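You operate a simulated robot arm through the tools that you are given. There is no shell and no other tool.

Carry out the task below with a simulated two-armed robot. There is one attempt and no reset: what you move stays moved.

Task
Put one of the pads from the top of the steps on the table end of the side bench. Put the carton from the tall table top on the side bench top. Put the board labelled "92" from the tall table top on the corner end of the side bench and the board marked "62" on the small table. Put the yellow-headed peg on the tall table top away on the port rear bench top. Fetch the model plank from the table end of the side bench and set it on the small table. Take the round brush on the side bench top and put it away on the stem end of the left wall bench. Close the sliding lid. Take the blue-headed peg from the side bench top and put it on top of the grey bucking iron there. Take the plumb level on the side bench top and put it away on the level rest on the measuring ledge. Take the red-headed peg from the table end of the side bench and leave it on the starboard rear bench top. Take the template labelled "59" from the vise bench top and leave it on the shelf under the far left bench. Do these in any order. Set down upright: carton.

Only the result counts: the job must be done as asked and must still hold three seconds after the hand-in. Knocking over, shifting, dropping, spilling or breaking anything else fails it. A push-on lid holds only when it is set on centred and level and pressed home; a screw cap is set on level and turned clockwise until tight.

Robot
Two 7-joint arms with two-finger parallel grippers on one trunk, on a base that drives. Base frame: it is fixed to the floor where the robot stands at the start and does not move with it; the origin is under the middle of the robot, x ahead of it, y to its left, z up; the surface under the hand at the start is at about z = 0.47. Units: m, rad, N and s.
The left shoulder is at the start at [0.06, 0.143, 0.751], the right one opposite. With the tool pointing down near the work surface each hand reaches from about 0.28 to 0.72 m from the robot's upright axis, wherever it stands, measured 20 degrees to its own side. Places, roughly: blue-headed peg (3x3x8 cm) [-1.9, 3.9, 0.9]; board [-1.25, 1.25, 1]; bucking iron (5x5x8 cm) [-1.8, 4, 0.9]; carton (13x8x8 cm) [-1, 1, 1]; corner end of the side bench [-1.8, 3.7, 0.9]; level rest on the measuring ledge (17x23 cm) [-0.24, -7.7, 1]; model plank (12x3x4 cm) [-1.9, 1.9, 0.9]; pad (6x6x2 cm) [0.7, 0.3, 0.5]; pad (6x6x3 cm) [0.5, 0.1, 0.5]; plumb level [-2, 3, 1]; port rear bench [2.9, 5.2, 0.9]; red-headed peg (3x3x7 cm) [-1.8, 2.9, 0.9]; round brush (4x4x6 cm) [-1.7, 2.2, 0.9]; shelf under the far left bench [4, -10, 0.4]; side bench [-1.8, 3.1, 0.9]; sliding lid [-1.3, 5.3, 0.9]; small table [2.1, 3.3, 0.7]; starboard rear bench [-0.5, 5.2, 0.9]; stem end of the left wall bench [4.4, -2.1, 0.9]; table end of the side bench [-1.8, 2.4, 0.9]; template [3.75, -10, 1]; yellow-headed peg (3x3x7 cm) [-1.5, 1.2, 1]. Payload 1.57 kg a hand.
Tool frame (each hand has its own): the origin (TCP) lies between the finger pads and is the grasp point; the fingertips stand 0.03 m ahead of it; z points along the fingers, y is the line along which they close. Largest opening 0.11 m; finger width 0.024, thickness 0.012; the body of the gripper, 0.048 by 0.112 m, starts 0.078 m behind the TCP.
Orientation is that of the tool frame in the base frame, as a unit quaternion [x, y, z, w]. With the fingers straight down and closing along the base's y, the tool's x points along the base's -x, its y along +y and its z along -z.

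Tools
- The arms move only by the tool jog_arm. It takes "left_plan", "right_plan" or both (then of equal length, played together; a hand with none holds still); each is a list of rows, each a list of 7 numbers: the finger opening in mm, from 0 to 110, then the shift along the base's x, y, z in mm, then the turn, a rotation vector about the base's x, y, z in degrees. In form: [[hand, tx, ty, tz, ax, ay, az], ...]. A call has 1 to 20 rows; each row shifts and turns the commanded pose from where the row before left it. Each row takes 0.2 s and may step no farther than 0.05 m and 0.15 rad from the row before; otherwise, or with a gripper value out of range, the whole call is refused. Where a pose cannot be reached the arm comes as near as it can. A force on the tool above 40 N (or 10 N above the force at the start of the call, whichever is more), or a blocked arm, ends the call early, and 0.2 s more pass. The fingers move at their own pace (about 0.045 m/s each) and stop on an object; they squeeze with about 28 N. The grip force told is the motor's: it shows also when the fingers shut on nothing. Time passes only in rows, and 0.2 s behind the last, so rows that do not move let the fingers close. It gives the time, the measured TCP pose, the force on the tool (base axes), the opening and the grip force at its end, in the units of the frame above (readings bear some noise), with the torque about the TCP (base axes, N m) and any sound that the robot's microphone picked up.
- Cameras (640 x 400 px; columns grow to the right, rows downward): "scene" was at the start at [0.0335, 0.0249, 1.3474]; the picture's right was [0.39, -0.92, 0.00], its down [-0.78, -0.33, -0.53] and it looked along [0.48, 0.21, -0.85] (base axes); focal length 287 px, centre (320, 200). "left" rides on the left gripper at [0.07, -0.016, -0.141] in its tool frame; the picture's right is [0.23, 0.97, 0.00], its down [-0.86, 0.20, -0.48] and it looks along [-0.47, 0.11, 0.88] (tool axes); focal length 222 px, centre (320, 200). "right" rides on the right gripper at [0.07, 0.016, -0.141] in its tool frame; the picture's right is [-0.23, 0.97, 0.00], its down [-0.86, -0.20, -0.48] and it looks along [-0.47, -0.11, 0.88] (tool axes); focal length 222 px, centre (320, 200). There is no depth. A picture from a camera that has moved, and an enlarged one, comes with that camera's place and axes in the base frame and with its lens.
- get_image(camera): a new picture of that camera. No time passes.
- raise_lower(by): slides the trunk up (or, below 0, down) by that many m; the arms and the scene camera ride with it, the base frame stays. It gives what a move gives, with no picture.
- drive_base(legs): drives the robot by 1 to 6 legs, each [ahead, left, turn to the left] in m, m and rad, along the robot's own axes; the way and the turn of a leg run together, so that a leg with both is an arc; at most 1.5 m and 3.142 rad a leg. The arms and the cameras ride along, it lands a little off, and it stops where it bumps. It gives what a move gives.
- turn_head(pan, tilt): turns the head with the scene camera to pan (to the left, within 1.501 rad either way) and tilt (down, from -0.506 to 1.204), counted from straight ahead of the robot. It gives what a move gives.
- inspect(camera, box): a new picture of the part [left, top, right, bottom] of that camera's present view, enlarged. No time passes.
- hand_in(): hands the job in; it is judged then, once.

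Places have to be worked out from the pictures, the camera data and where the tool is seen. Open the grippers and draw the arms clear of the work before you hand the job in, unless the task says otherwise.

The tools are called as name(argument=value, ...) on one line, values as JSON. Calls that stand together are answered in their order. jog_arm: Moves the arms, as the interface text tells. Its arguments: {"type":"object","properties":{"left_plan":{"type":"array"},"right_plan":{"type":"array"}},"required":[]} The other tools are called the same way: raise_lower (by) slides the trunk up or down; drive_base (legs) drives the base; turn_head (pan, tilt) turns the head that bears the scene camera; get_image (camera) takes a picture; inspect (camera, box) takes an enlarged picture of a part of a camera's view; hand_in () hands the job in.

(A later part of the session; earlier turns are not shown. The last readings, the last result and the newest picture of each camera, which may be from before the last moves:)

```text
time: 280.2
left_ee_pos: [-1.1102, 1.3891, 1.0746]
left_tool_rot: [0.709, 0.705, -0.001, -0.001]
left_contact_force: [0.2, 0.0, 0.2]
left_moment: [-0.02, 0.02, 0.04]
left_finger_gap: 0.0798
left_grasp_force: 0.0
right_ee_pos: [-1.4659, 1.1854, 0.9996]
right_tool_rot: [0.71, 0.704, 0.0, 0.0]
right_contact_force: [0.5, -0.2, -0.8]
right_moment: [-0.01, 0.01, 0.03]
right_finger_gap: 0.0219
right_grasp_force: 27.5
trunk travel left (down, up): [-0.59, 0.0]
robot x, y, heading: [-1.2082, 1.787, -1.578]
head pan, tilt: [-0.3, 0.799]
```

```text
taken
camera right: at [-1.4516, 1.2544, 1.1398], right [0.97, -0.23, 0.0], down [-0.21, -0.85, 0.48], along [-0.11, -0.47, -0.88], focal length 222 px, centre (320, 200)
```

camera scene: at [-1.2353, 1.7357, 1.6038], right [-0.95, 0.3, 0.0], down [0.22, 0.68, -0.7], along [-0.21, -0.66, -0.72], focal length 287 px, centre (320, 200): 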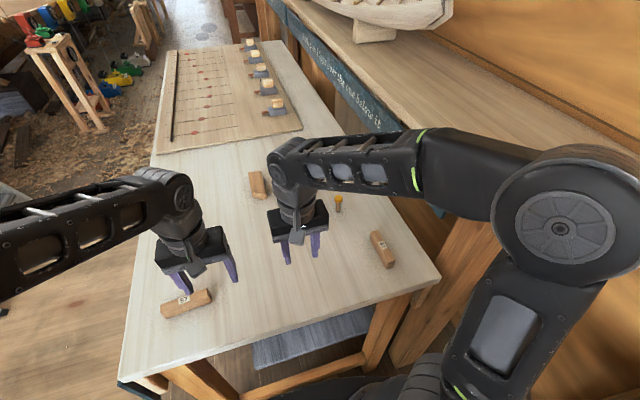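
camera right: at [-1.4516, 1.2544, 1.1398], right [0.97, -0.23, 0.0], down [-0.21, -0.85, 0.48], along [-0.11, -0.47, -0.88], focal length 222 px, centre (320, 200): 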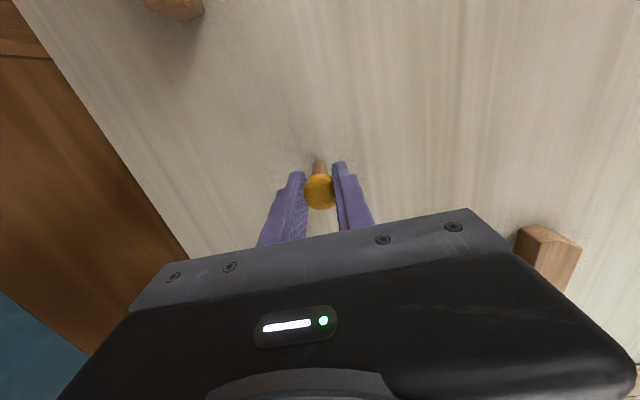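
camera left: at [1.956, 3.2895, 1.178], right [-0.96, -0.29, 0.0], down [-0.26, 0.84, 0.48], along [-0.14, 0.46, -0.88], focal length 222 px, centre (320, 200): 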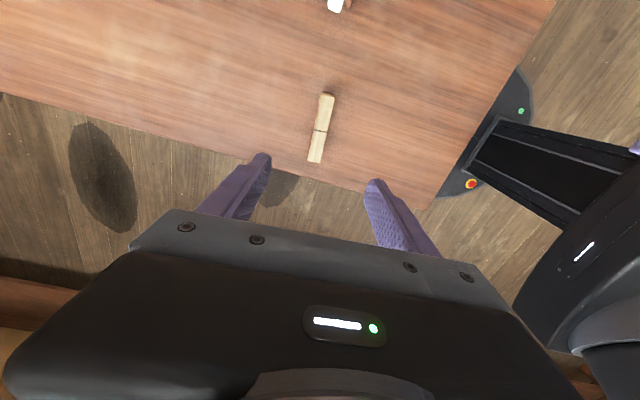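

Yellow peg gripped. I lift it and draw it back toward the robot's right side.

jog_arm(right_plan=[[5, 0, 0, 15, 0, 0, 0], [5, 0, 0, 40, 0, 0, 0], [5, 0, 15, 40, 0, 0, 0], [5, 0, 40, 20, 0, 0, 0], [5, 0, 45, 10, 0, 0, 0], [5, 0, 45, 0, 0, 0, 0], [5, 0, 45, 0, 0, 0, 0], [5, 0, 30, 0, 0, 0, 0], [5, 0, 0, 0, 0, 0, 0]])

get_image(camera="scene")

```text
time: 282.2
left_ee_pos: [-1.1097, 1.3873, 1.0734]
left_tool_rot: [0.71, 0.704, 0.0, -0.002]
left_contact_force: [-0.6, 0.0, -0.1]
left_moment: [0.01, -0.01, 0.0]
left_finger_gap: 0.0799
left_grasp_force: 0.1
right_ee_pos: [-1.4679, 1.4033, 1.1233]
right_tool_rot: [0.71, 0.704, 0.0, 0.001]
right_contact_force: [-0.2, -1.1, -0.2]
right_moment: [0.03, 0.02, -0.01]
right_finger_gap: 0.0212
right_grasp_force: 28.2
trunk travel left (down, up): [-0.59, 0.0]
robot x, y, heading: [-1.2088, 1.7818, -1.573]
head pan, tilt: [-0.3, 0.799]
```

```text
taken
camera scene: at [-1.2353, 1.7352, 1.6037], right [-0.95, 0.3, 0.0], down [0.22, 0.68, -0.7], along [-0.21, -0.66, -0.72], focal length 287 px, centre (320, 200)
```

scene: 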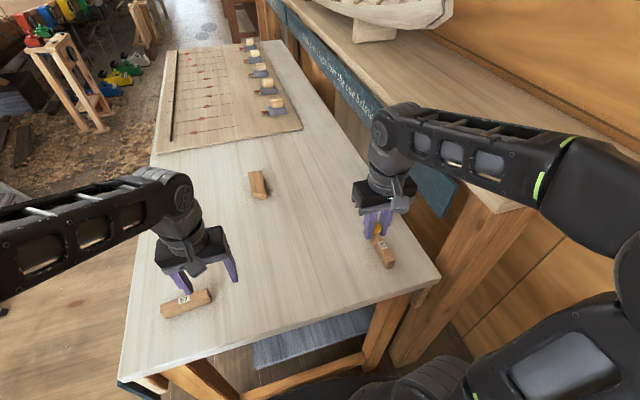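

The right hand will swing clear of the shelf when I turn right. I rotate the base by -0.55 rad so that the left hand can reach 62.

drive_base(legs=[[0, 0, -0.55]])

turn_head(pan=0.0, tilt=0.8)

get_image(camera="scene")

get_image(camera="left")

```text
time: 284.2
left_ee_pos: [-1.3326, 1.3951, 1.0743]
left_tool_rot: [0.874, 0.485, -0.001, -0.001]
left_contact_force: [0.6, -1.0, 0.1]
left_moment: [0.02, 0.03, 0.02]
left_finger_gap: 0.0799
left_grasp_force: 0.0
right_ee_pos: [-1.6291, 1.595, 1.1243]
right_tool_rot: [0.875, 0.485, 0.0, 0.0]
right_contact_force: [0.1, -0.3, -0.4]
right_moment: [-0.02, -0.02, -0.04]
right_finger_gap: 0.021
right_grasp_force: 27.7
trunk travel left (down, up): [-0.59, 0.0]
robot x, y, heading: [-1.2138, 1.7843, -2.127]
head pan, tilt: [-0.3, 0.799]
```

```text
time: 285.0
left_ee_pos: [-1.333, 1.3952, 1.0745]
left_tool_rot: [0.875, 0.485, 0.001, -0.001]
left_contact_force: [0.3, 0.0, 0.4]
left_moment: [0.01, -0.01, 0.01]
left_finger_gap: 0.08
left_grasp_force: 0.1
right_ee_pos: [-1.6285, 1.5952, 1.1234]
right_tool_rot: [0.875, 0.484, 0.0, 0.0]
right_contact_force: [-0.2, 1.0, 0.4]
right_moment: [-0.01, 0.0, -0.02]
right_finger_gap: 0.0208
right_grasp_force: 28.4
trunk travel left (down, up): [-0.59, 0.0]
robot x, y, heading: [-1.2101, 1.7824, -2.13]
head pan, tilt: [0.0, 0.799]
```

```text
taken
camera scene: at [-1.2381, 1.7397, 1.6037], right [-0.85, 0.53, 0.0], down [0.38, 0.61, -0.7], along [-0.37, -0.59, -0.72], focal length 287 px, centre (320, 200)
```

scene: 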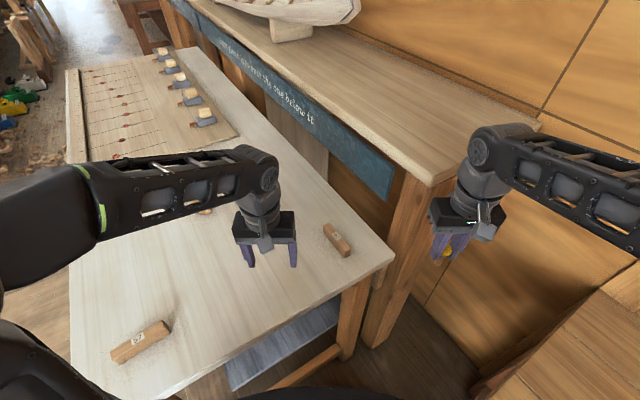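

```text
taken
camera left: at [-1.3089, 1.4626, 1.2157], right [0.95, -0.32, 0.0], down [-0.28, -0.83, 0.48], along [-0.16, -0.45, -0.88], focal length 222 px, centre (320, 200)
```

left: 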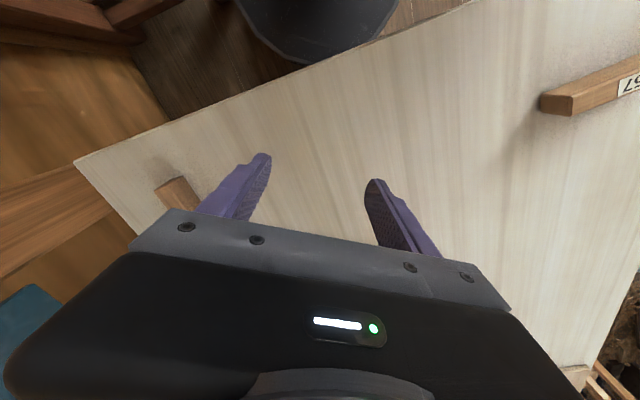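

I move the left hand over 62, turning it 32° so it closes along x.

jog_arm(left_plan=[[80, -35, -5, 0, 0, 0, 8], [80, -35, -5, 0, 0, 0, 8], [80, -35, -5, 0, 0, 0, 8], [80, -35, -5, 0, 0, 0, 8], [80, -35, -4, 0, 0, 0, 0], [80, 0, 0, -10, 0, 0, 0]])

get_image(camera="left")

get_image(camera="scene")

```text
time: 286.4
left_ee_pos: [-1.5067, 1.3692, 1.0631]
left_tool_rot: [0.707, 0.707, -0.001, -0.002]
left_contact_force: [0.2, -0.8, -0.3]
left_moment: [0.01, 0.0, -0.03]
left_finger_gap: 0.0799
left_grasp_force: 0.0
right_ee_pos: [-1.6289, 1.594, 1.123]
right_tool_rot: [0.874, 0.485, 0.0, 0.001]
right_contact_force: [0.2, 0.0, 0.7]
right_moment: [0.02, 0.0, 0.01]
right_finger_gap: 0.0208
right_grasp_force: 28.3
trunk travel left (down, up): [-0.59, 0.0]
robot x, y, heading: [-1.2097, 1.7912, -2.13]
head pan, tilt: [0.0, 0.799]
```

```text
taken
camera left: at [-1.5219, 1.4397, 1.2063], right [0.97, 0.23, 0.0], down [0.2, -0.86, 0.48], along [0.11, -0.47, -0.88], focal length 222 px, centre (320, 200)
```

left: 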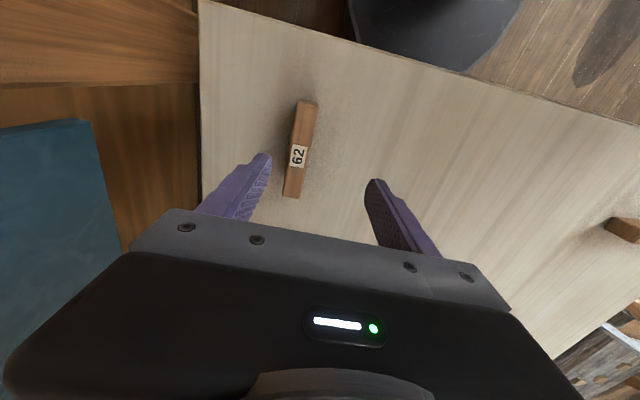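

```text
taken
camera scene: at [-1.2373, 1.7396, 1.6037], right [-0.85, 0.53, 0.0], down [0.38, 0.61, -0.7], along [-0.37, -0.59, -0.72], focal length 287 px, centre (320, 200)
```

scene: 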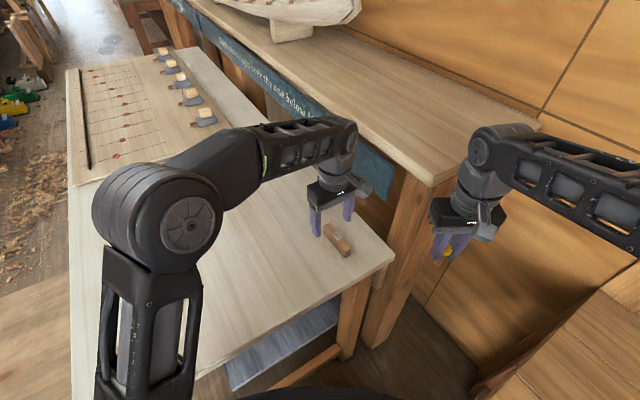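

62 is at about (-1.526, 1.367), lying along y. I shift 19 mm, descend to z=0.98 and close.

jog_arm(left_plan=[[80, -19, -2, -20, 0, 0, 0], [80, 0, 0, -35, 0, 0, 0], [80, 0, 0, -28, 0, 0, 0], [80, 0, 0, 0, 0, 0, 0]])

get_image(camera="left")

```text
time: 287.4
left_ee_pos: [-1.5283, 1.3682, 0.9814]
left_tool_rot: [0.707, 0.707, -0.001, -0.002]
left_contact_force: [-0.7, -0.2, -0.5]
left_moment: [0.0, 0.03, 0.02]
left_finger_gap: 0.08
left_grasp_force: 0.0
right_ee_pos: [-1.6288, 1.5941, 1.123]
right_tool_rot: [0.875, 0.484, 0.001, 0.0]
right_contact_force: [-0.2, -0.1, 0.9]
right_moment: [0.02, 0.02, 0.03]
right_finger_gap: 0.0206
right_grasp_force: 28.0
trunk travel left (down, up): [-0.59, 0.0]
robot x, y, heading: [-1.2099, 1.7854, -2.13]
head pan, tilt: [0.0, 0.799]
```

```text
taken
camera left: at [-1.5435, 1.4381, 1.1225], right [0.97, 0.23, 0.0], down [0.2, -0.86, 0.48], along [0.11, -0.47, -0.88], focal length 222 px, centre (320, 200)
```

left: 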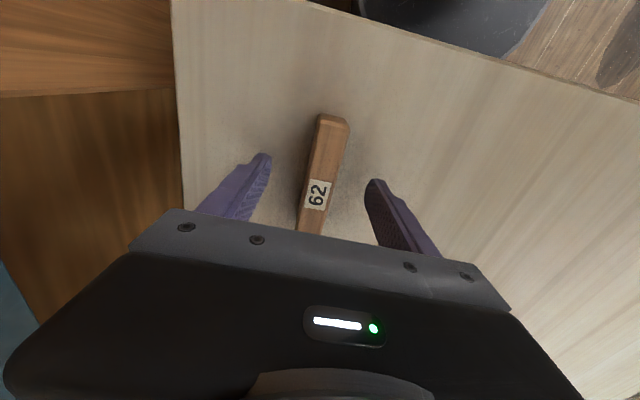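

The board is well centred. I close and, once held, lift it.

jog_arm(left_plan=[[5, 0, 0, 0, 0, 0, 0], [5, 0, 0, 0, 0, 0, 0], [5, 0, 0, 0, 0, 0, 0], [5, 0, 0, 0, 0, 0, 0], [5, 0, 0, 0, 0, 0, 0], [5, 0, 0, 0, 0, 0, 0]])

```text
time: 288.8
left_ee_pos: [-1.5286, 1.3685, 0.9803]
left_tool_rot: [0.707, 0.707, -0.002, -0.002]
left_contact_force: [-0.3, 0.3, 0.3]
left_moment: [0.03, 0.01, -0.03]
left_finger_gap: 0.0211
left_grasp_force: 28.2
right_ee_pos: [-1.6289, 1.5942, 1.1242]
right_tool_rot: [0.874, 0.485, 0.0, -0.001]
right_contact_force: [0.4, 0.9, 0.1]
right_moment: [0.02, -0.02, -0.02]
right_finger_gap: 0.0211
right_grasp_force: 28.3
trunk travel left (down, up): [-0.59, 0.0]
robot x, y, heading: [-1.2092, 1.7844, -2.131]
head pan, tilt: [0.0, 0.799]
```

jog_arm(left_plan=[[5, 0, 0, 20, 0, 0, 0], [5, 0, 0, 40, 0, 0, 0], [5, 10, 0, 40, 0, 0, 0], [5, 30, 5, 25, 0, 0, 0], [5, 40, 5, 10, 0, 0, 0], [5, 40, 5, 0, 0, 0, 0], [5, 40, 5, 0, 0, 0, 0], [5, 20, 5, 0, 0, 0, 0], [5, 0, 0, 0, 0, 0, 0]])

get_image(camera="left")

```text
time: 290.8
left_ee_pos: [-1.3475, 1.392, 1.1168]
left_tool_rot: [0.707, 0.707, -0.002, -0.001]
left_contact_force: [0.2, -0.3, 0.1]
left_moment: [0.0, 0.02, 0.0]
left_finger_gap: 0.0209
left_grasp_force: 28.4
right_ee_pos: [-1.6293, 1.5939, 1.1236]
right_tool_rot: [0.875, 0.484, 0.0, 0.0]
right_contact_force: [0.0, -0.1, 0.7]
right_moment: [-0.03, 0.01, 0.01]
right_finger_gap: 0.0207
right_grasp_force: 27.7
trunk travel left (down, up): [-0.59, 0.0]
robot x, y, heading: [-1.2094, 1.782, -2.123]
head pan, tilt: [0.0, 0.799]
```

```text
taken
camera left: at [-1.3637, 1.4623, 1.2576], right [0.97, 0.23, 0.0], down [0.2, -0.86, 0.48], along [0.11, -0.47, -0.88], focal length 222 px, centre (320, 200)
```

left: 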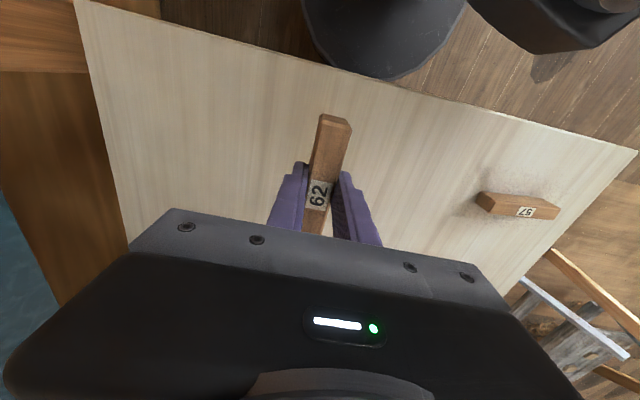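

Both in hand. I back straight out, then turn left to face +x and drive to the small table.

drive_base(legs=[[-1.0, 0, 0], [0, 0, 2.125], [1.0, 0.7, 0], [0.95, 0, 0]])

turn_head(pan=0.0, tilt=0.8)

get_image(camera="scene")

```text
time: 311.3
left_ee_pos: [1.7046, 3.3593, 1.116]
left_tool_rot: [-0.265, 0.964, -0.002, 0.0]
left_contact_force: [0.3, -0.2, -1.2]
left_moment: [0.02, 0.01, 0.02]
left_finger_gap: 0.0213
left_grasp_force: 27.7
right_ee_pos: [1.6747, 3.0138, 1.1222]
right_tool_rot: [0.01, 1.0, 0.001, 0.001]
right_contact_force: [0.1, -0.1, 0.0]
right_moment: [-0.06, 0.03, 0.01]
right_finger_gap: 0.0237
right_grasp_force: 28.0
trunk travel left (down, up): [-0.59, 0.0]
robot x, y, heading: [1.2974, 3.279, -0.021]
head pan, tilt: [0.0, 0.799]
```

```text
time: 311.9
left_ee_pos: [1.7044, 3.3593, 1.1157]
left_tool_rot: [-0.265, 0.964, -0.002, 0.001]
left_contact_force: [0.2, -0.1, -0.4]
left_moment: [0.03, 0.02, 0.0]
left_finger_gap: 0.0212
left_grasp_force: 27.7
right_ee_pos: [1.6741, 3.0146, 1.1243]
right_tool_rot: [0.01, 1.0, 0.001, 0.0]
right_contact_force: [-0.3, -0.2, 0.4]
right_moment: [-0.01, 0.01, 0.01]
right_finger_gap: 0.0235
right_grasp_force: 27.5
trunk travel left (down, up): [-0.59, 0.0]
robot x, y, heading: [1.2964, 3.2785, -0.018]
head pan, tilt: [0.0, 0.799]
```

```text
taken
camera scene: at [1.3482, 3.2733, 1.6037], right [-0.02, -1.0, 0.0], down [-0.72, 0.02, -0.7], along [0.7, -0.01, -0.72], focal length 287 px, centre (320, 200)
```

scene: 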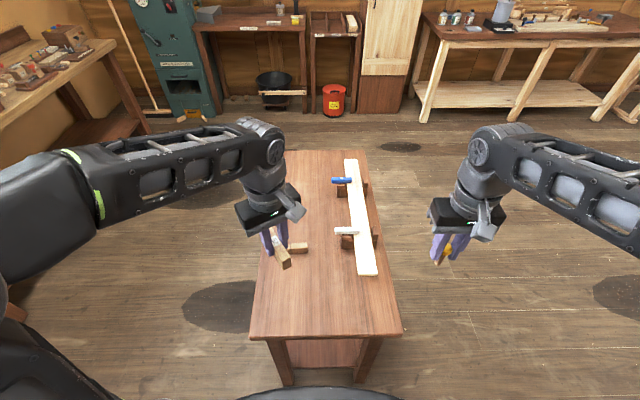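

The right gap changed slightly (21→23.7 mm); I check how the yellow peg sits in the grip.

inspect(camera="right", box=[220, 90, 420, 250])

inspect(camera="scene", box=[410, 190, 510, 270])

get_image(camera="left")

```text
2.50 times, centred on (320, 170) of right
camera zoom: at [1.6035, 3.0333, 1.264], right [0.25, 0.97, 0.0], down [0.85, -0.22, 0.48], along [0.46, -0.12, -0.88], focal length 555 px, centre (320, 275)
```

zoom: 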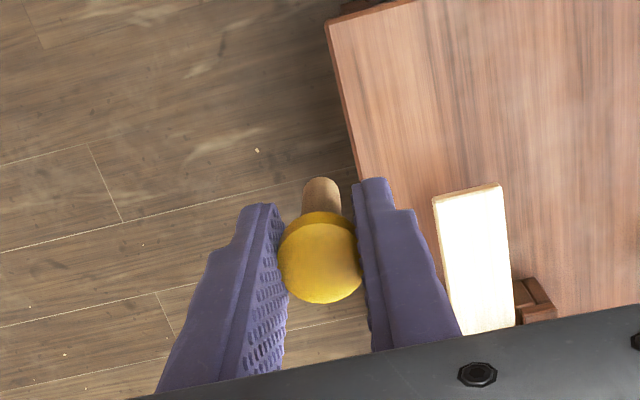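

```text
5.00 times, centred on (460, 230) of scene
camera zoom: at [1.3482, 3.2733, 1.6037], right [-0.02, -1.0, 0.0], down [-0.72, 0.02, -0.7], along [0.7, -0.01, -0.72], focal length 1437 px, centre (-380, 50)
```

zoom: 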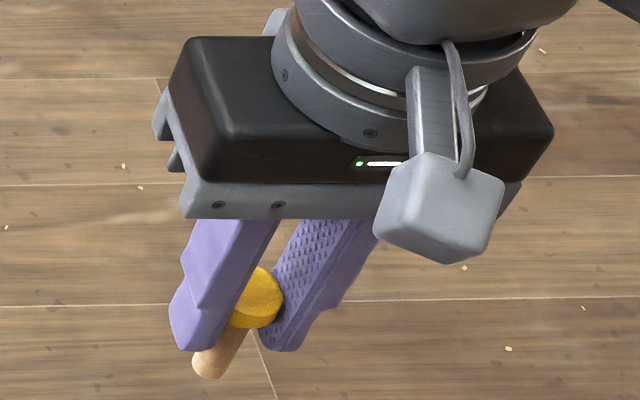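

```text
taken
camera left: at [1.6528, 3.3112, 1.2577], right [-0.69, 0.72, 0.0], down [0.63, 0.61, 0.48], along [0.35, 0.33, -0.88], focal length 222 px, centre (320, 200)
```

left: 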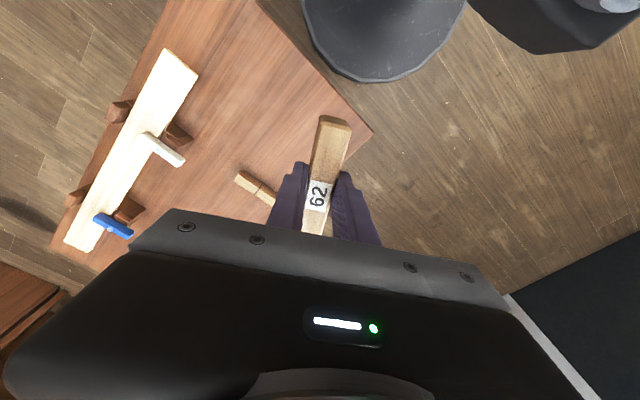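

The yellow peg is still held upright. I square 62 to the table and bring it over (1.78, 3.33), clear of the plank at x≈1.935.

jog_arm(left_plan=[[5, 19, -7, 0, 0, 0, -8], [5, 19, -7, -10, 0, 0, -8], [5, 19, -7, -20, 0, 0, -8], [5, 19, -8, -30, 0, 0, -7], [5, 0, 0, -45, 0, 0, 0], [5, 0, 0, -45, 0, 0, 0], [5, 0, 0, -45, 0, 0, 0], [5, 0, 0, -45, 0, 0, 0], [5, 0, 0, -45, 0, 0, 0], [5, 0, 0, -30, 0, 0, 0], [5, 0, 0, 0, 0, 0, 0]])

get_image(camera="left")

inspect(camera="scene", box=[220, 190, 380, 350])

```text
time: 314.3
left_ee_pos: [1.7793, 3.3307, 0.7998]
left_tool_rot: [0.001, 1.0, -0.001, 0.0]
left_contact_force: [0.7, -0.3, -0.7]
left_moment: [0.03, -0.03, 0.03]
left_finger_gap: 0.0209
left_grasp_force: 28.2
right_ee_pos: [1.6731, 3.0154, 1.1233]
right_tool_rot: [0.01, 1.0, 0.0, 0.001]
right_contact_force: [-0.7, 0.1, -0.3]
right_moment: [0.0, -0.02, -0.02]
right_finger_gap: 0.0235
right_grasp_force: 28.2
trunk travel left (down, up): [-0.59, 0.0]
robot x, y, heading: [1.2982, 3.2775, -0.023]
head pan, tilt: [0.0, 0.799]
```

```text
taken
camera left: at [1.7104, 3.3163, 0.9409], right [-0.22, 0.97, 0.0], down [0.86, 0.2, 0.48], along [0.47, 0.1, -0.88], focal length 222 px, centre (320, 200)
```

left: 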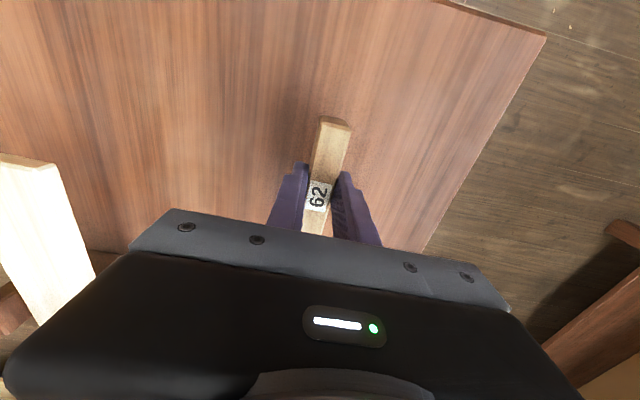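

```text
2.50 times, centred on (300, 270) of scene
camera zoom: at [1.3481, 3.2734, 1.6037], right [-0.02, -1.0, 0.0], down [-0.72, 0.02, -0.7], along [0.7, -0.01, -0.72], focal length 719 px, centre (370, 25)
```

zoom: 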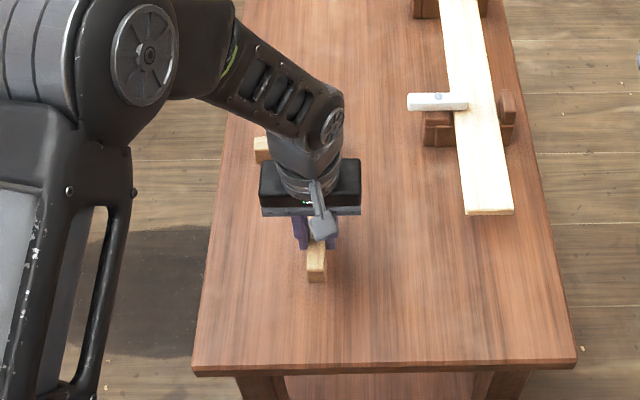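

Good position with no contact yet at 0.80. I lower in small steps.

jog_arm(left_plan=[[5, 0, 0, -8, 0, 0, 0], [5, 0, 0, -5, 0, 0, 0], [5, 0, 0, -3, 0, 0, 0], [5, 0, 0, -2, 0, 0, 0], [5, 0, 0, 0, 0, 0, 0]])

```text
time: 315.5
left_ee_pos: [1.7815, 3.3304, 0.7834]
left_tool_rot: [0.002, 1.0, -0.002, 0.0]
left_contact_force: [0.0, 0.6, -1.9]
left_moment: [0.01, 0.01, 0.01]
left_finger_gap: 0.0212
left_grasp_force: 28.1
right_ee_pos: [1.6743, 3.0145, 1.1238]
right_tool_rot: [0.011, 1.0, 0.0, 0.0]
right_contact_force: [-0.1, 0.4, -0.7]
right_moment: [-0.02, 0.0, -0.02]
right_finger_gap: 0.0236
right_grasp_force: 28.2
trunk travel left (down, up): [-0.59, 0.0]
robot x, y, heading: [1.2992, 3.2792, -0.018]
head pan, tilt: [0.0, 0.799]
```

jog_arm(left_plan=[[5, 0, 0, -2, 0, 0, 0], [5, 0, 0, -2, 0, 0, 0], [5, 0, 0, -2, 0, 0, 0], [5, 0, 0, 0, 0, 0, 0]])

```text
time: 316.5
left_ee_pos: [1.7802, 3.3302, 0.7801]
left_tool_rot: [0.002, 1.0, -0.002, 0.002]
left_contact_force: [2.3, 5.6, 25.7]
left_moment: [0.19, -0.03, 0.0]
left_finger_gap: 0.0214
left_grasp_force: 27.7
right_ee_pos: [1.6733, 3.0154, 1.1237]
right_tool_rot: [0.011, 1.0, 0.001, 0.001]
right_contact_force: [0.2, -0.3, -0.6]
right_moment: [0.0, 0.01, -0.01]
right_finger_gap: 0.0237
right_grasp_force: 28.7
trunk travel left (down, up): [-0.59, 0.0]
robot x, y, heading: [1.2961, 3.2766, -0.019]
head pan, tilt: [0.0, 0.799]
```

Contact. I ease up 1.5 mm, open and rise.

jog_arm(left_plan=[[5, 0, 0, 1.5, 0, 0, 0], [30, 0, 0, 0, 0, 0, 0], [50, 0, 0, 0, 0, 0, 0], [50, 0, 0, 0, 0, 0, 0], [50, 0, 0, 25, 0, 0, 0], [50, 0, 0, 45, 0, 0, 0], [80, 0, 0, 45, 0, 0, 0], [80, 0, 0, 45, 0, 0, 0], [80, 0, 0, 45, 0, 0, 0], [80, 0, 0, 45, 0, 0, 0], [80, 0, 0, 40, 0, 0, 0]])

inspect(camera="scene", box=[220, 190, 380, 350])

get_image(camera="left")

```text
time: 318.9
left_ee_pos: [1.78, 3.3303, 1.0685]
left_tool_rot: [0.002, 1.0, -0.002, -0.001]
left_contact_force: [-0.6, -0.2, -0.4]
left_moment: [0.02, 0.02, 0.01]
left_finger_gap: 0.08
left_grasp_force: 0.1
right_ee_pos: [1.6743, 3.0152, 1.1233]
right_tool_rot: [0.011, 1.0, 0.001, 0.0]
right_contact_force: [-0.3, 0.4, 0.2]
right_moment: [-0.01, 0.01, 0.02]
right_finger_gap: 0.0236
right_grasp_force: 28.1
trunk travel left (down, up): [-0.59, 0.0]
robot x, y, heading: [1.3002, 3.2768, -0.023]
head pan, tilt: [0.0, 0.799]
```

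```text
2.50 times, centred on (300, 270) of scene
camera zoom: at [1.3478, 3.2735, 1.6037], right [-0.02, -1.0, 0.0], down [-0.72, 0.01, -0.7], along [0.7, -0.01, -0.72], focal length 719 px, centre (370, 25)
```

zoom: 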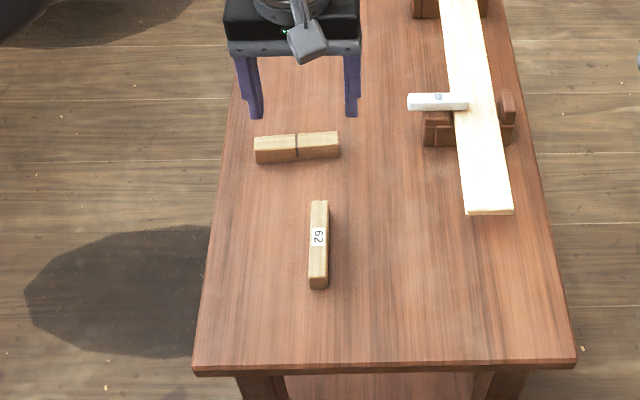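

```text
taken
camera left: at [1.7104, 3.3154, 1.21], right [-0.22, 0.97, 0.0], down [0.86, 0.2, 0.48], along [0.47, 0.1, -0.88], focal length 222 px, centre (320, 200)
```

left: 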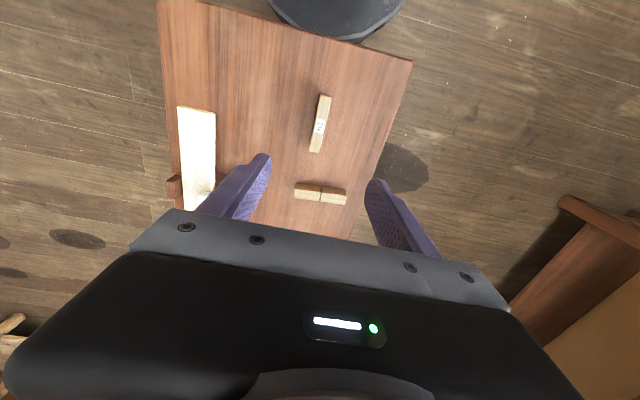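

62 and the plank are on the small table. I back off, turn to face +y and go to the port rear bench.

drive_base(legs=[[-0.4, 0, 0], [0, 0, 1.59], [0.85, 0, 0], [0, -1.4, 0]])

turn_head(pan=-0.1, tilt=0.6)

get_image(camera="scene")

```text
time: 335.9
left_ee_pos: [2.2461, 4.5888, 1.0679]
left_tool_rot: [-0.706, 0.708, -0.003, 0.0]
left_contact_force: [-0.3, 0.4, -0.2]
left_moment: [-0.02, 0.03, -0.01]
left_finger_gap: 0.08
left_grasp_force: 0.1
right_ee_pos: [2.5625, 4.4825, 1.1234]
right_tool_rot: [-0.699, 0.715, -0.001, 0.0]
right_contact_force: [0.4, 0.4, -0.7]
right_moment: [-0.01, 0.02, -0.01]
right_finger_gap: 0.024
right_grasp_force: 27.7
trunk travel left (down, up): [-0.59, 0.0]
robot x, y, heading: [2.3014, 4.1046, 1.557]
head pan, tilt: [0.0, 0.799]
```

```text
time: 336.6
left_ee_pos: [2.2449, 4.5886, 1.0686]
left_tool_rot: [-0.706, 0.708, -0.002, 0.0]
left_contact_force: [-0.1, -0.6, -0.5]
left_moment: [0.02, -0.03, -0.01]
left_finger_gap: 0.08
left_grasp_force: 0.1
right_ee_pos: [2.561, 4.4822, 1.1223]
right_tool_rot: [-0.7, 0.714, 0.001, -0.001]
right_contact_force: [0.1, -0.3, -0.3]
right_moment: [0.02, 0.02, 0.01]
right_finger_gap: 0.0237
right_grasp_force: 27.5
trunk travel left (down, up): [-0.59, 0.0]
robot x, y, heading: [2.2997, 4.1044, 1.547]
head pan, tilt: [-0.099, 0.6]
```

```text
taken
camera scene: at [2.3105, 4.1609, 1.6205], right [0.99, -0.12, 0.0], down [-0.07, -0.56, -0.82], along [0.1, 0.82, -0.57], focal length 287 px, centre (320, 200)
```

scene: 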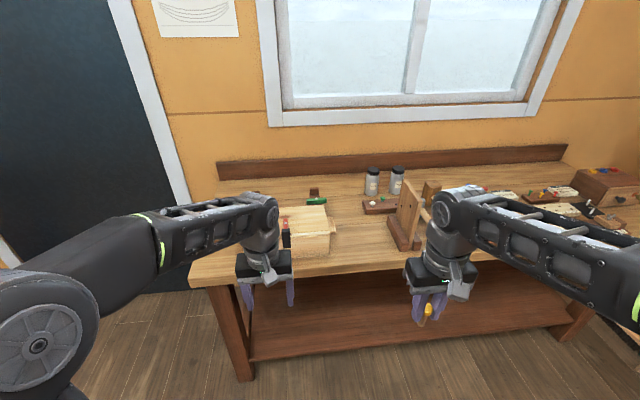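

There is a free patch between the box and the stand. I enlarge it.

inspect(camera="scene", box=[270, 160, 450, 280])

```text
3.33 times, centred on (360, 220) of scene
camera zoom: at [2.3105, 4.1609, 1.6205], right [0.99, -0.12, 0.0], down [-0.07, -0.56, -0.82], along [0.1, 0.82, -0.57], focal length 958 px, centre (187, 133)
```

zoom: 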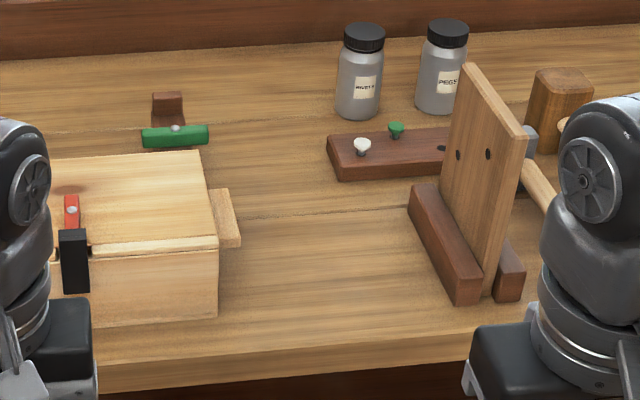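

Free patch centre is about (2.58, 4.97); the stand begins at x≈2.71, the box ends at x≈2.47. I draw the hands in first, then drive closer.

jog_arm(left_plan=[[80, -20, -30, 20, 0, 0, 0], [80, -20, -30, 20, 0, 0, 0], [80, -20, -30, 20, 0, 0, 0]], right_plan=[[5, -35, 0, 0, 0, 0, 0], [5, -35, 0, 0, 0, 0, 0], [5, -30, 0, 0, 0, 0, 0]])

drive_base(legs=[[0, -0.15, 0], [0.35, 0, 0]])

turn_head(pan=-0.1, tilt=0.8)

get_image(camera="scene")

get_image(camera="right")

```text
time: 337.4
left_ee_pos: [2.1848, 4.4961, 1.1268]
left_tool_rot: [-0.706, 0.708, -0.002, 0.0]
left_contact_force: [-0.5, 0.2, -0.3]
left_moment: [0.03, -0.02, 0.01]
left_finger_gap: 0.0802
left_grasp_force: 0.1
right_ee_pos: [2.46, 4.483, 1.1256]
right_tool_rot: [-0.699, 0.715, 0.0, 0.002]
right_contact_force: [-0.9, 0.5, -0.2]
right_moment: [0.01, -0.03, -0.03]
right_finger_gap: 0.0235
right_grasp_force: 27.8
trunk travel left (down, up): [-0.59, 0.0]
robot x, y, heading: [2.2981, 4.1048, 1.551]
head pan, tilt: [-0.099, 0.6]
```

```text
time: 340.7
left_ee_pos: [2.3383, 4.8444, 1.1271]
left_tool_rot: [0.71, -0.704, 0.002, 0.0]
left_contact_force: [0.1, 0.3, -0.1]
left_moment: [-0.04, 0.02, -0.01]
left_finger_gap: 0.0799
left_grasp_force: 0.0
right_ee_pos: [2.6149, 4.8315, 1.123]
right_tool_rot: [-0.703, 0.711, 0.0, 0.0]
right_contact_force: [0.3, -0.7, 0.6]
right_moment: [-0.03, 0.03, 0.01]
right_finger_gap: 0.0235
right_grasp_force: 27.9
trunk travel left (down, up): [-0.59, 0.0]
robot x, y, heading: [2.4568, 4.4495, 1.562]
head pan, tilt: [-0.099, 0.6]
```

```text
time: 341.4
left_ee_pos: [2.3374, 4.8438, 1.1269]
left_tool_rot: [0.709, -0.705, 0.001, -0.001]
left_contact_force: [-1.1, -0.1, 0.2]
left_moment: [-0.01, 0.0, 0.02]
left_finger_gap: 0.0801
left_grasp_force: 0.1
right_ee_pos: [2.6137, 4.8323, 1.1249]
right_tool_rot: [-0.703, 0.711, -0.001, 0.0]
right_contact_force: [-0.3, -0.2, 0.0]
right_moment: [-0.02, 0.02, -0.02]
right_finger_gap: 0.0238
right_grasp_force: 28.4
trunk travel left (down, up): [-0.59, 0.0]
robot x, y, heading: [2.4555, 4.4539, 1.558]
head pan, tilt: [-0.099, 0.799]
```

```text
taken
camera scene: at [2.4649, 4.4996, 1.6038], right [0.99, -0.11, 0.0], down [-0.08, -0.71, -0.7], along [0.08, 0.69, -0.72], focal length 287 px, centre (320, 200)
```

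scene: 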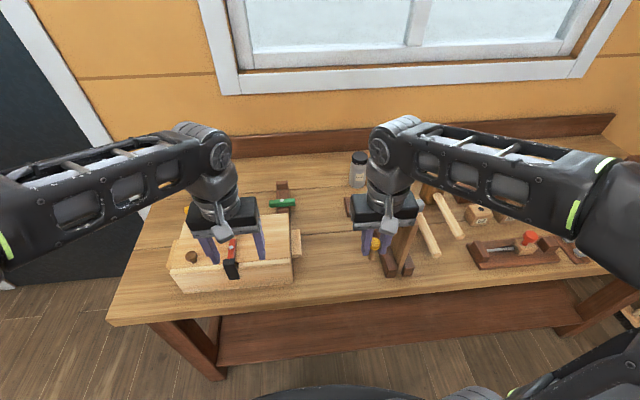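

```text
taken
camera right: at [2.5948, 4.7625, 1.2648], right [-0.97, 0.24, 0.0], down [0.21, 0.85, 0.48], along [0.11, 0.47, -0.88], focal length 222 px, centre (320, 200)
```

right: 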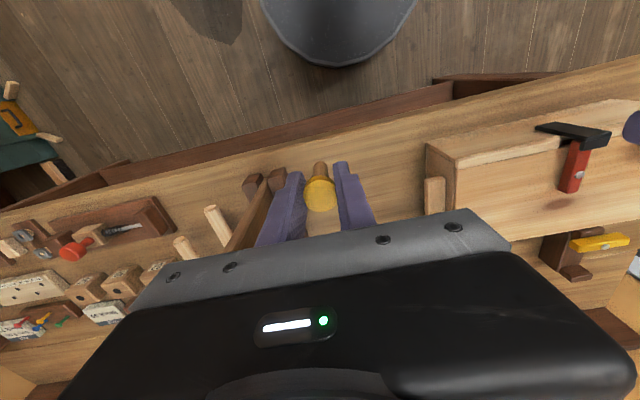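

I carry the peg to (2.573, 4.97) and lower to just above the bench.

jog_arm(right_plan=[[5, -40, 0, 0, 0, 0, 0], [5, 0, 46, 0, 0, 0, 0], [5, 0, 46, -10, 0, 0, 0], [5, 0, 46, -15, 0, 0, 0], [5, 0, 0, -45, 0, 0, 0], [5, 0, 0, -45, 0, 0, 0], [5, 0, 0, -45, 0, 0, 0], [5, 0, 0, -28, 0, 0, 0], [5, 0, 0, -8, 0, 0, 0], [5, 0, 0, 0, 0, 0, 0]])

inspect(camera="right", box=[200, 90, 440, 240])

inspect(camera="scene", box=[290, 180, 450, 280])

```text
time: 343.6
left_ee_pos: [2.3383, 4.843, 1.1266]
left_tool_rot: [0.71, -0.705, 0.002, -0.001]
left_contact_force: [-0.2, 0.0, 0.2]
left_moment: [0.0, 0.03, -0.04]
left_finger_gap: 0.0798
left_grasp_force: 0.2
right_ee_pos: [2.5745, 4.9703, 0.9267]
right_tool_rot: [-0.703, 0.711, 0.0, -0.001]
right_contact_force: [-0.3, -0.3, -0.2]
right_moment: [-0.02, 0.02, 0.01]
right_finger_gap: 0.0239
right_grasp_force: 27.9
trunk travel left (down, up): [-0.59, 0.0]
robot x, y, heading: [2.4605, 4.451, 1.56]
head pan, tilt: [-0.099, 0.799]
```

```text
2.67 times, centred on (320, 165) of right
camera zoom: at [2.5558, 4.901, 1.0683], right [-0.97, 0.24, 0.0], down [0.21, 0.85, 0.48], along [0.11, 0.47, -0.88], focal length 592 px, centre (320, 293)
```

zoom: 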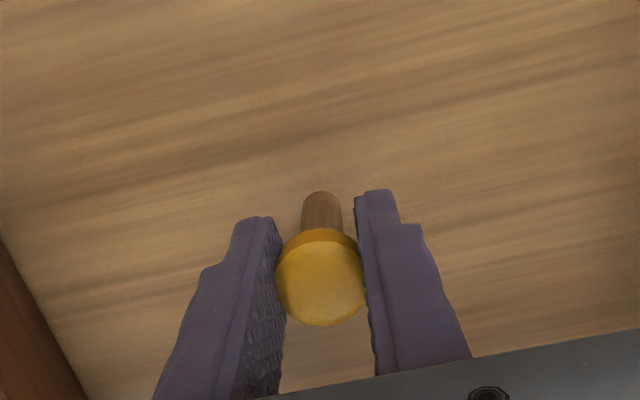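

```text
4.00 times, centred on (370, 230) of scene
camera zoom: at [2.4649, 4.4998, 1.6037], right [0.99, -0.11, 0.0], down [-0.08, -0.71, -0.7], along [0.08, 0.69, -0.72], focal length 1150 px, centre (120, 80)
```

zoom: 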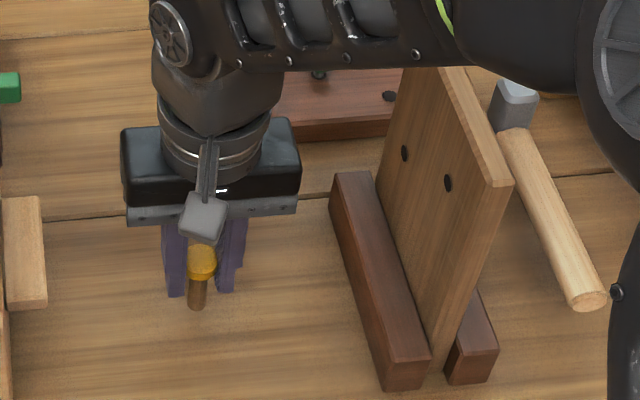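

Clear surroundings. I lower in small steps to contact.

jog_arm(right_plan=[[5, 0, 0, -3, 0, 0, 0], [5, 0, 0, -2, 0, 0, 0], [5, 0, 0, -1.5, 0, 0, 0], [5, 0, 0, 0, 0, 0, 0]])

```text
time: 344.6
left_ee_pos: [2.3368, 4.8432, 1.1266]
left_tool_rot: [0.71, -0.704, 0.003, 0.0]
left_contact_force: [0.6, -0.7, 0.2]
left_moment: [-0.02, 0.03, -0.02]
left_finger_gap: 0.08
left_grasp_force: 0.1
right_ee_pos: [2.5741, 4.9693, 0.9217]
right_tool_rot: [-0.704, 0.711, 0.0, 0.0]
right_contact_force: [1.1, 0.0, 0.2]
right_moment: [0.0, 0.0, 0.02]
right_finger_gap: 0.0237
right_grasp_force: 28.1
trunk travel left (down, up): [-0.59, 0.0]
robot x, y, heading: [2.4576, 4.4511, 1.561]
head pan, tilt: [-0.099, 0.799]
```

jog_arm(right_plan=[[5, 0, 0, -1.5, 0, 0, 0], [5, 0, 0, -1.5, 0, 0, 0], [5, 0, 0, -1, 0, 0, 0], [5, 0, 0, 0, 0, 0, 0]])

```text
time: 345.6
left_ee_pos: [2.3377, 4.8427, 1.1274]
left_tool_rot: [0.71, -0.705, 0.001, -0.001]
left_contact_force: [0.9, 0.3, 0.4]
left_moment: [0.02, 0.02, 0.0]
left_finger_gap: 0.0798
left_grasp_force: 0.0
right_ee_pos: [2.5729, 4.9699, 0.9188]
right_tool_rot: [-0.703, 0.711, 0.003, 0.002]
right_contact_force: [2.1, 2.1, 13.8]
right_moment: [0.14, -0.08, -0.01]
right_finger_gap: 0.0235
right_grasp_force: 27.6
trunk travel left (down, up): [-0.59, 0.0]
robot x, y, heading: [2.4536, 4.4477, 1.553]
head pan, tilt: [-0.099, 0.799]
```

Contact at 14 N. I ease up 1 mm, open and rise straight.

jog_arm(right_plan=[[5, 0, 0, 1, 0, 0, 0], [28, 0, 0, 0, 0, 0, 0], [46, 0, 0, 0, 0, 0, 0], [55, 0, 0, 0, 0, 0, 0], [55, 0, 0, 0, 0, 0, 0], [55, 0, 0, 20, 0, 0, 0], [55, 0, 0, 40, 0, 0, 0], [55, 0, 0, 45, 0, 0, 0], [55, 0, -10, 45, 0, 0, 0], [55, 0, -20, 40, 0, 0, 0], [55, 0, -40, 0, 0, 0, 0]])

get_image(camera="right")

inspect(camera="scene", box=[290, 180, 450, 280])

```text
time: 348.0
left_ee_pos: [2.3371, 4.8429, 1.1278]
left_tool_rot: [0.71, -0.704, 0.002, -0.001]
left_contact_force: [-0.4, -0.2, -0.1]
left_moment: [0.01, 0.08, -0.01]
left_finger_gap: 0.08
left_grasp_force: 0.1
right_ee_pos: [2.5732, 4.8987, 1.1106]
right_tool_rot: [-0.703, 0.711, 0.001, 0.0]
right_contact_force: [1.3, -0.5, 0.5]
right_moment: [0.05, -0.01, -0.01]
right_finger_gap: 0.0548
right_grasp_force: 0.1
trunk travel left (down, up): [-0.59, 0.0]
robot x, y, heading: [2.4548, 4.4485, 1.562]
head pan, tilt: [-0.099, 0.799]
```

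```text
taken
camera right: at [2.5555, 4.8293, 1.2512], right [-0.97, 0.24, 0.0], down [0.21, 0.85, 0.48], along [0.11, 0.47, -0.88], focal length 222 px, centre (320, 200)
```

right: 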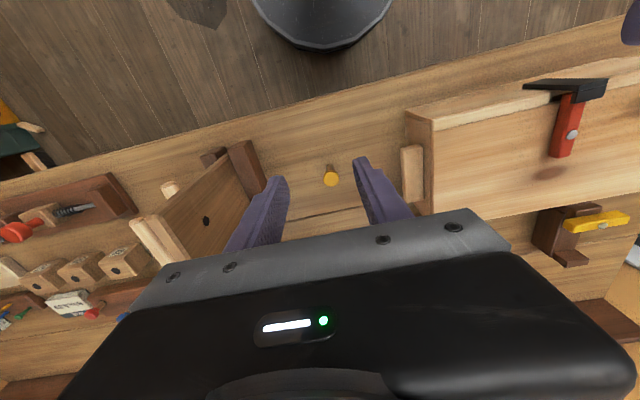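

```text
4.00 times, centred on (370, 230) of scene
camera zoom: at [2.4653, 4.4982, 1.6038], right [0.99, -0.11, 0.0], down [-0.08, -0.71, -0.7], along [0.08, 0.69, -0.72], focal length 1150 px, centre (120, 80)
```

zoom: 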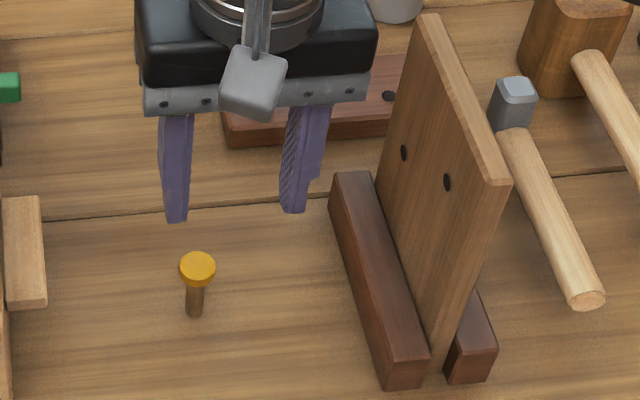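

The yellow peg stands on the port rear bench. Now back to the side bench for the plumb level and the brush.

drive_base(legs=[[-0.5, 0, 0], [0, 0, 1.58], [1.5, 0, 0], [1.4, 0, 0], [0, 0.95, 0]])

turn_head(pan=0.0, tilt=0.4)

get_image(camera="scene")

inspect(camera="scene", box=[240, 110, 400, 210])

```text
time: 373.1
left_ee_pos: [-0.8844, 2.8907, 1.127]
left_tool_rot: [1.0, 0.002, 0.0, -0.002]
left_contact_force: [-0.2, 0.3, 0.5]
left_moment: [-0.02, -0.04, 0.02]
left_finger_gap: 0.0799
left_grasp_force: 0.0
right_ee_pos: [-0.9422, 3.1266, 1.1096]
right_tool_rot: [1.0, -0.008, 0.0, 0.0]
right_contact_force: [-0.5, 0.0, 0.0]
right_moment: [0.02, 0.03, 0.02]
right_finger_gap: 0.055
right_grasp_force: 0.1
trunk travel left (down, up): [-0.59, 0.0]
robot x, y, heading: [-0.492, 3.0089, 3.127]
head pan, tilt: [-0.099, 0.799]
```

```text
time: 374.0
left_ee_pos: [-0.8837, 2.8903, 1.1271]
left_tool_rot: [1.0, 0.001, 0.0, -0.002]
left_contact_force: [0.6, -0.1, 0.0]
left_moment: [0.02, -0.04, -0.02]
left_finger_gap: 0.0802
left_grasp_force: 0.1
right_ee_pos: [-0.9418, 3.1278, 1.1106]
right_tool_rot: [1.0, -0.009, 0.0, 0.0]
right_contact_force: [-0.7, 0.6, -0.5]
right_moment: [0.02, -0.01, 0.01]
right_finger_gap: 0.0553
right_grasp_force: 0.0
trunk travel left (down, up): [-0.59, 0.0]
robot x, y, heading: [-0.4904, 3.006, 3.127]
head pan, tilt: [0.0, 0.4]
```

```text
taken
camera scene: at [-0.5548, 3.0065, 1.6387], right [0.02, 1.0, 0.0], down [0.39, -0.01, -0.92], along [-0.92, 0.01, -0.39], focal length 287 px, centre (320, 200)
```

scene: 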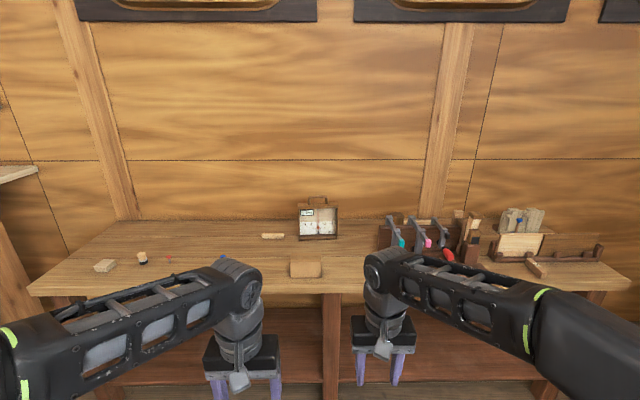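

```text
4.00 times, centred on (320, 160) of scene
camera zoom: at [-0.5548, 3.0065, 1.6387], right [0.02, 1.0, 0.0], down [0.39, -0.01, -0.92], along [-0.92, 0.01, -0.39], focal length 1150 px, centre (320, 360)
```

zoom: 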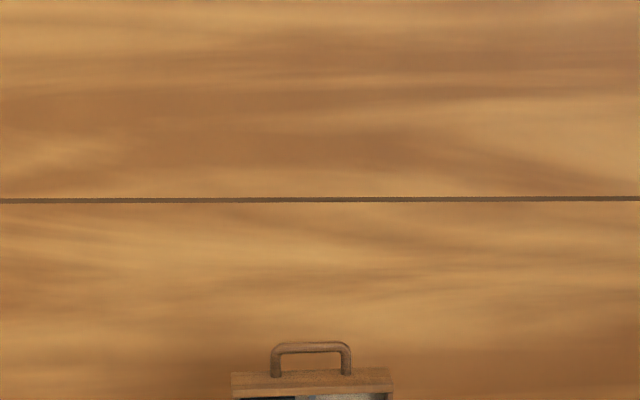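

inspect(camera="scene", box=[250, 180, 378, 260])

```text
5.00 times, centred on (314, 220) of scene
camera zoom: at [-0.5548, 3.0065, 1.6387], right [0.02, 1.0, 0.0], down [0.39, -0.01, -0.92], along [-0.92, 0.01, -0.39], focal length 1437 px, centre (350, 100)
```

zoom: 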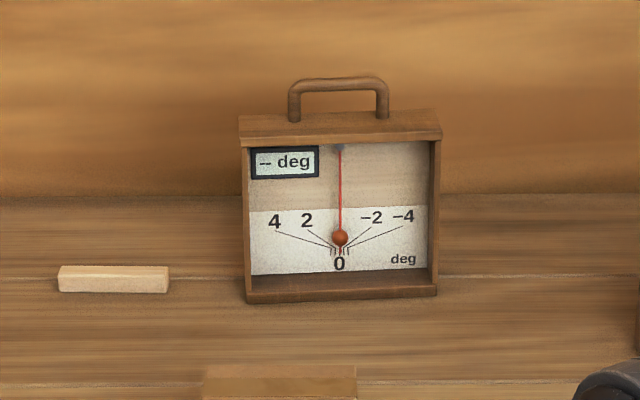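

The plumb level stands at x≈-1.855…-1.91, y≈2.91–3.11, with a handle bar at about z=1.087. First I fetch the round brush with the left hand, so I drive to the table end.

drive_base(legs=[[0, 0.64, 0.014], [0.6, 0, 0]])

turn_head(pan=0.1, tilt=0.8)

get_image(camera="scene")

get_image(camera="left")

```text
time: 380.6
left_ee_pos: [-1.4847, 2.2271, 1.1268]
left_tool_rot: [1.0, 0.014, 0.001, -0.002]
left_contact_force: [-0.6, -0.4, -0.4]
left_moment: [-0.01, -0.03, 0.02]
left_finger_gap: 0.0799
left_grasp_force: 0.1
right_ee_pos: [-1.5464, 2.4623, 1.1097]
right_tool_rot: [1.0, 0.006, 0.0, 0.0]
right_contact_force: [0.3, 0.1, -0.8]
right_moment: [0.02, 0.01, 0.02]
right_finger_gap: 0.0551
right_grasp_force: 0.1
trunk travel left (down, up): [-0.59, 0.0]
robot x, y, heading: [-1.0936, 2.3531, -3.13]
head pan, tilt: [0.0, 0.4]
```

```text
time: 381.5
left_ee_pos: [-1.4848, 2.2275, 1.1265]
left_tool_rot: [1.0, 0.014, 0.001, -0.001]
left_contact_force: [0.0, 0.1, 1.1]
left_moment: [0.02, 0.01, -0.01]
left_finger_gap: 0.08
left_grasp_force: 0.1
right_ee_pos: [-1.5459, 2.4627, 1.1107]
right_tool_rot: [1.0, 0.005, 0.0, 0.0]
right_contact_force: [0.3, 0.0, 0.3]
right_moment: [-0.01, 0.05, 0.01]
right_finger_gap: 0.055
right_grasp_force: 0.1
trunk travel left (down, up): [-0.59, 0.0]
robot x, y, heading: [-1.0983, 2.3551, -3.136]
head pan, tilt: [0.099, 0.799]
```

```text
taken
camera scene: at [-1.1455, 2.344, 1.6038], right [-0.11, 0.99, 0.0], down [0.71, 0.08, -0.7], along [-0.69, -0.08, -0.72], focal length 287 px, centre (320, 200)
```

scene: 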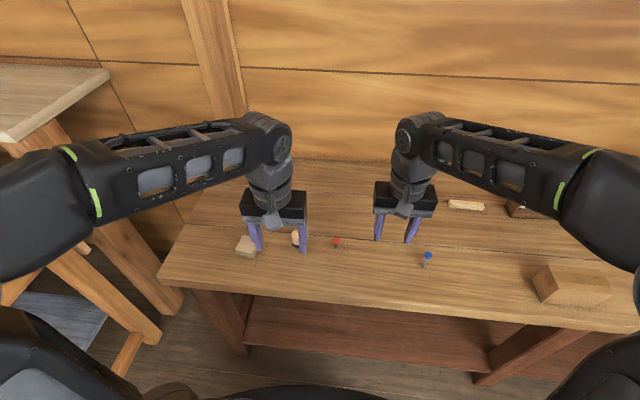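

```text
taken
camera left: at [-1.415, 2.2458, 1.2682], right [0.25, -0.97, 0.0], down [-0.85, -0.22, 0.48], along [-0.46, -0.12, -0.88], focal length 222 px, centre (320, 200)
```

left: 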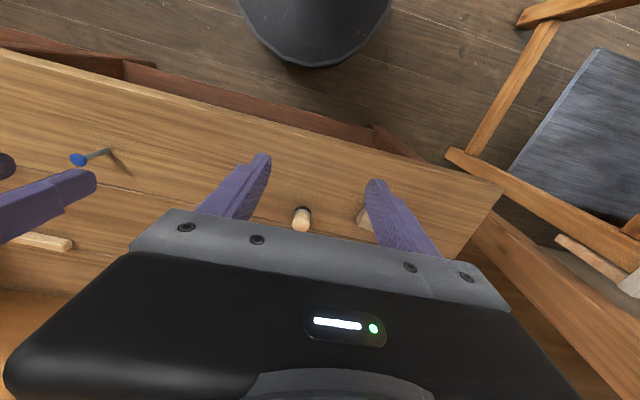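

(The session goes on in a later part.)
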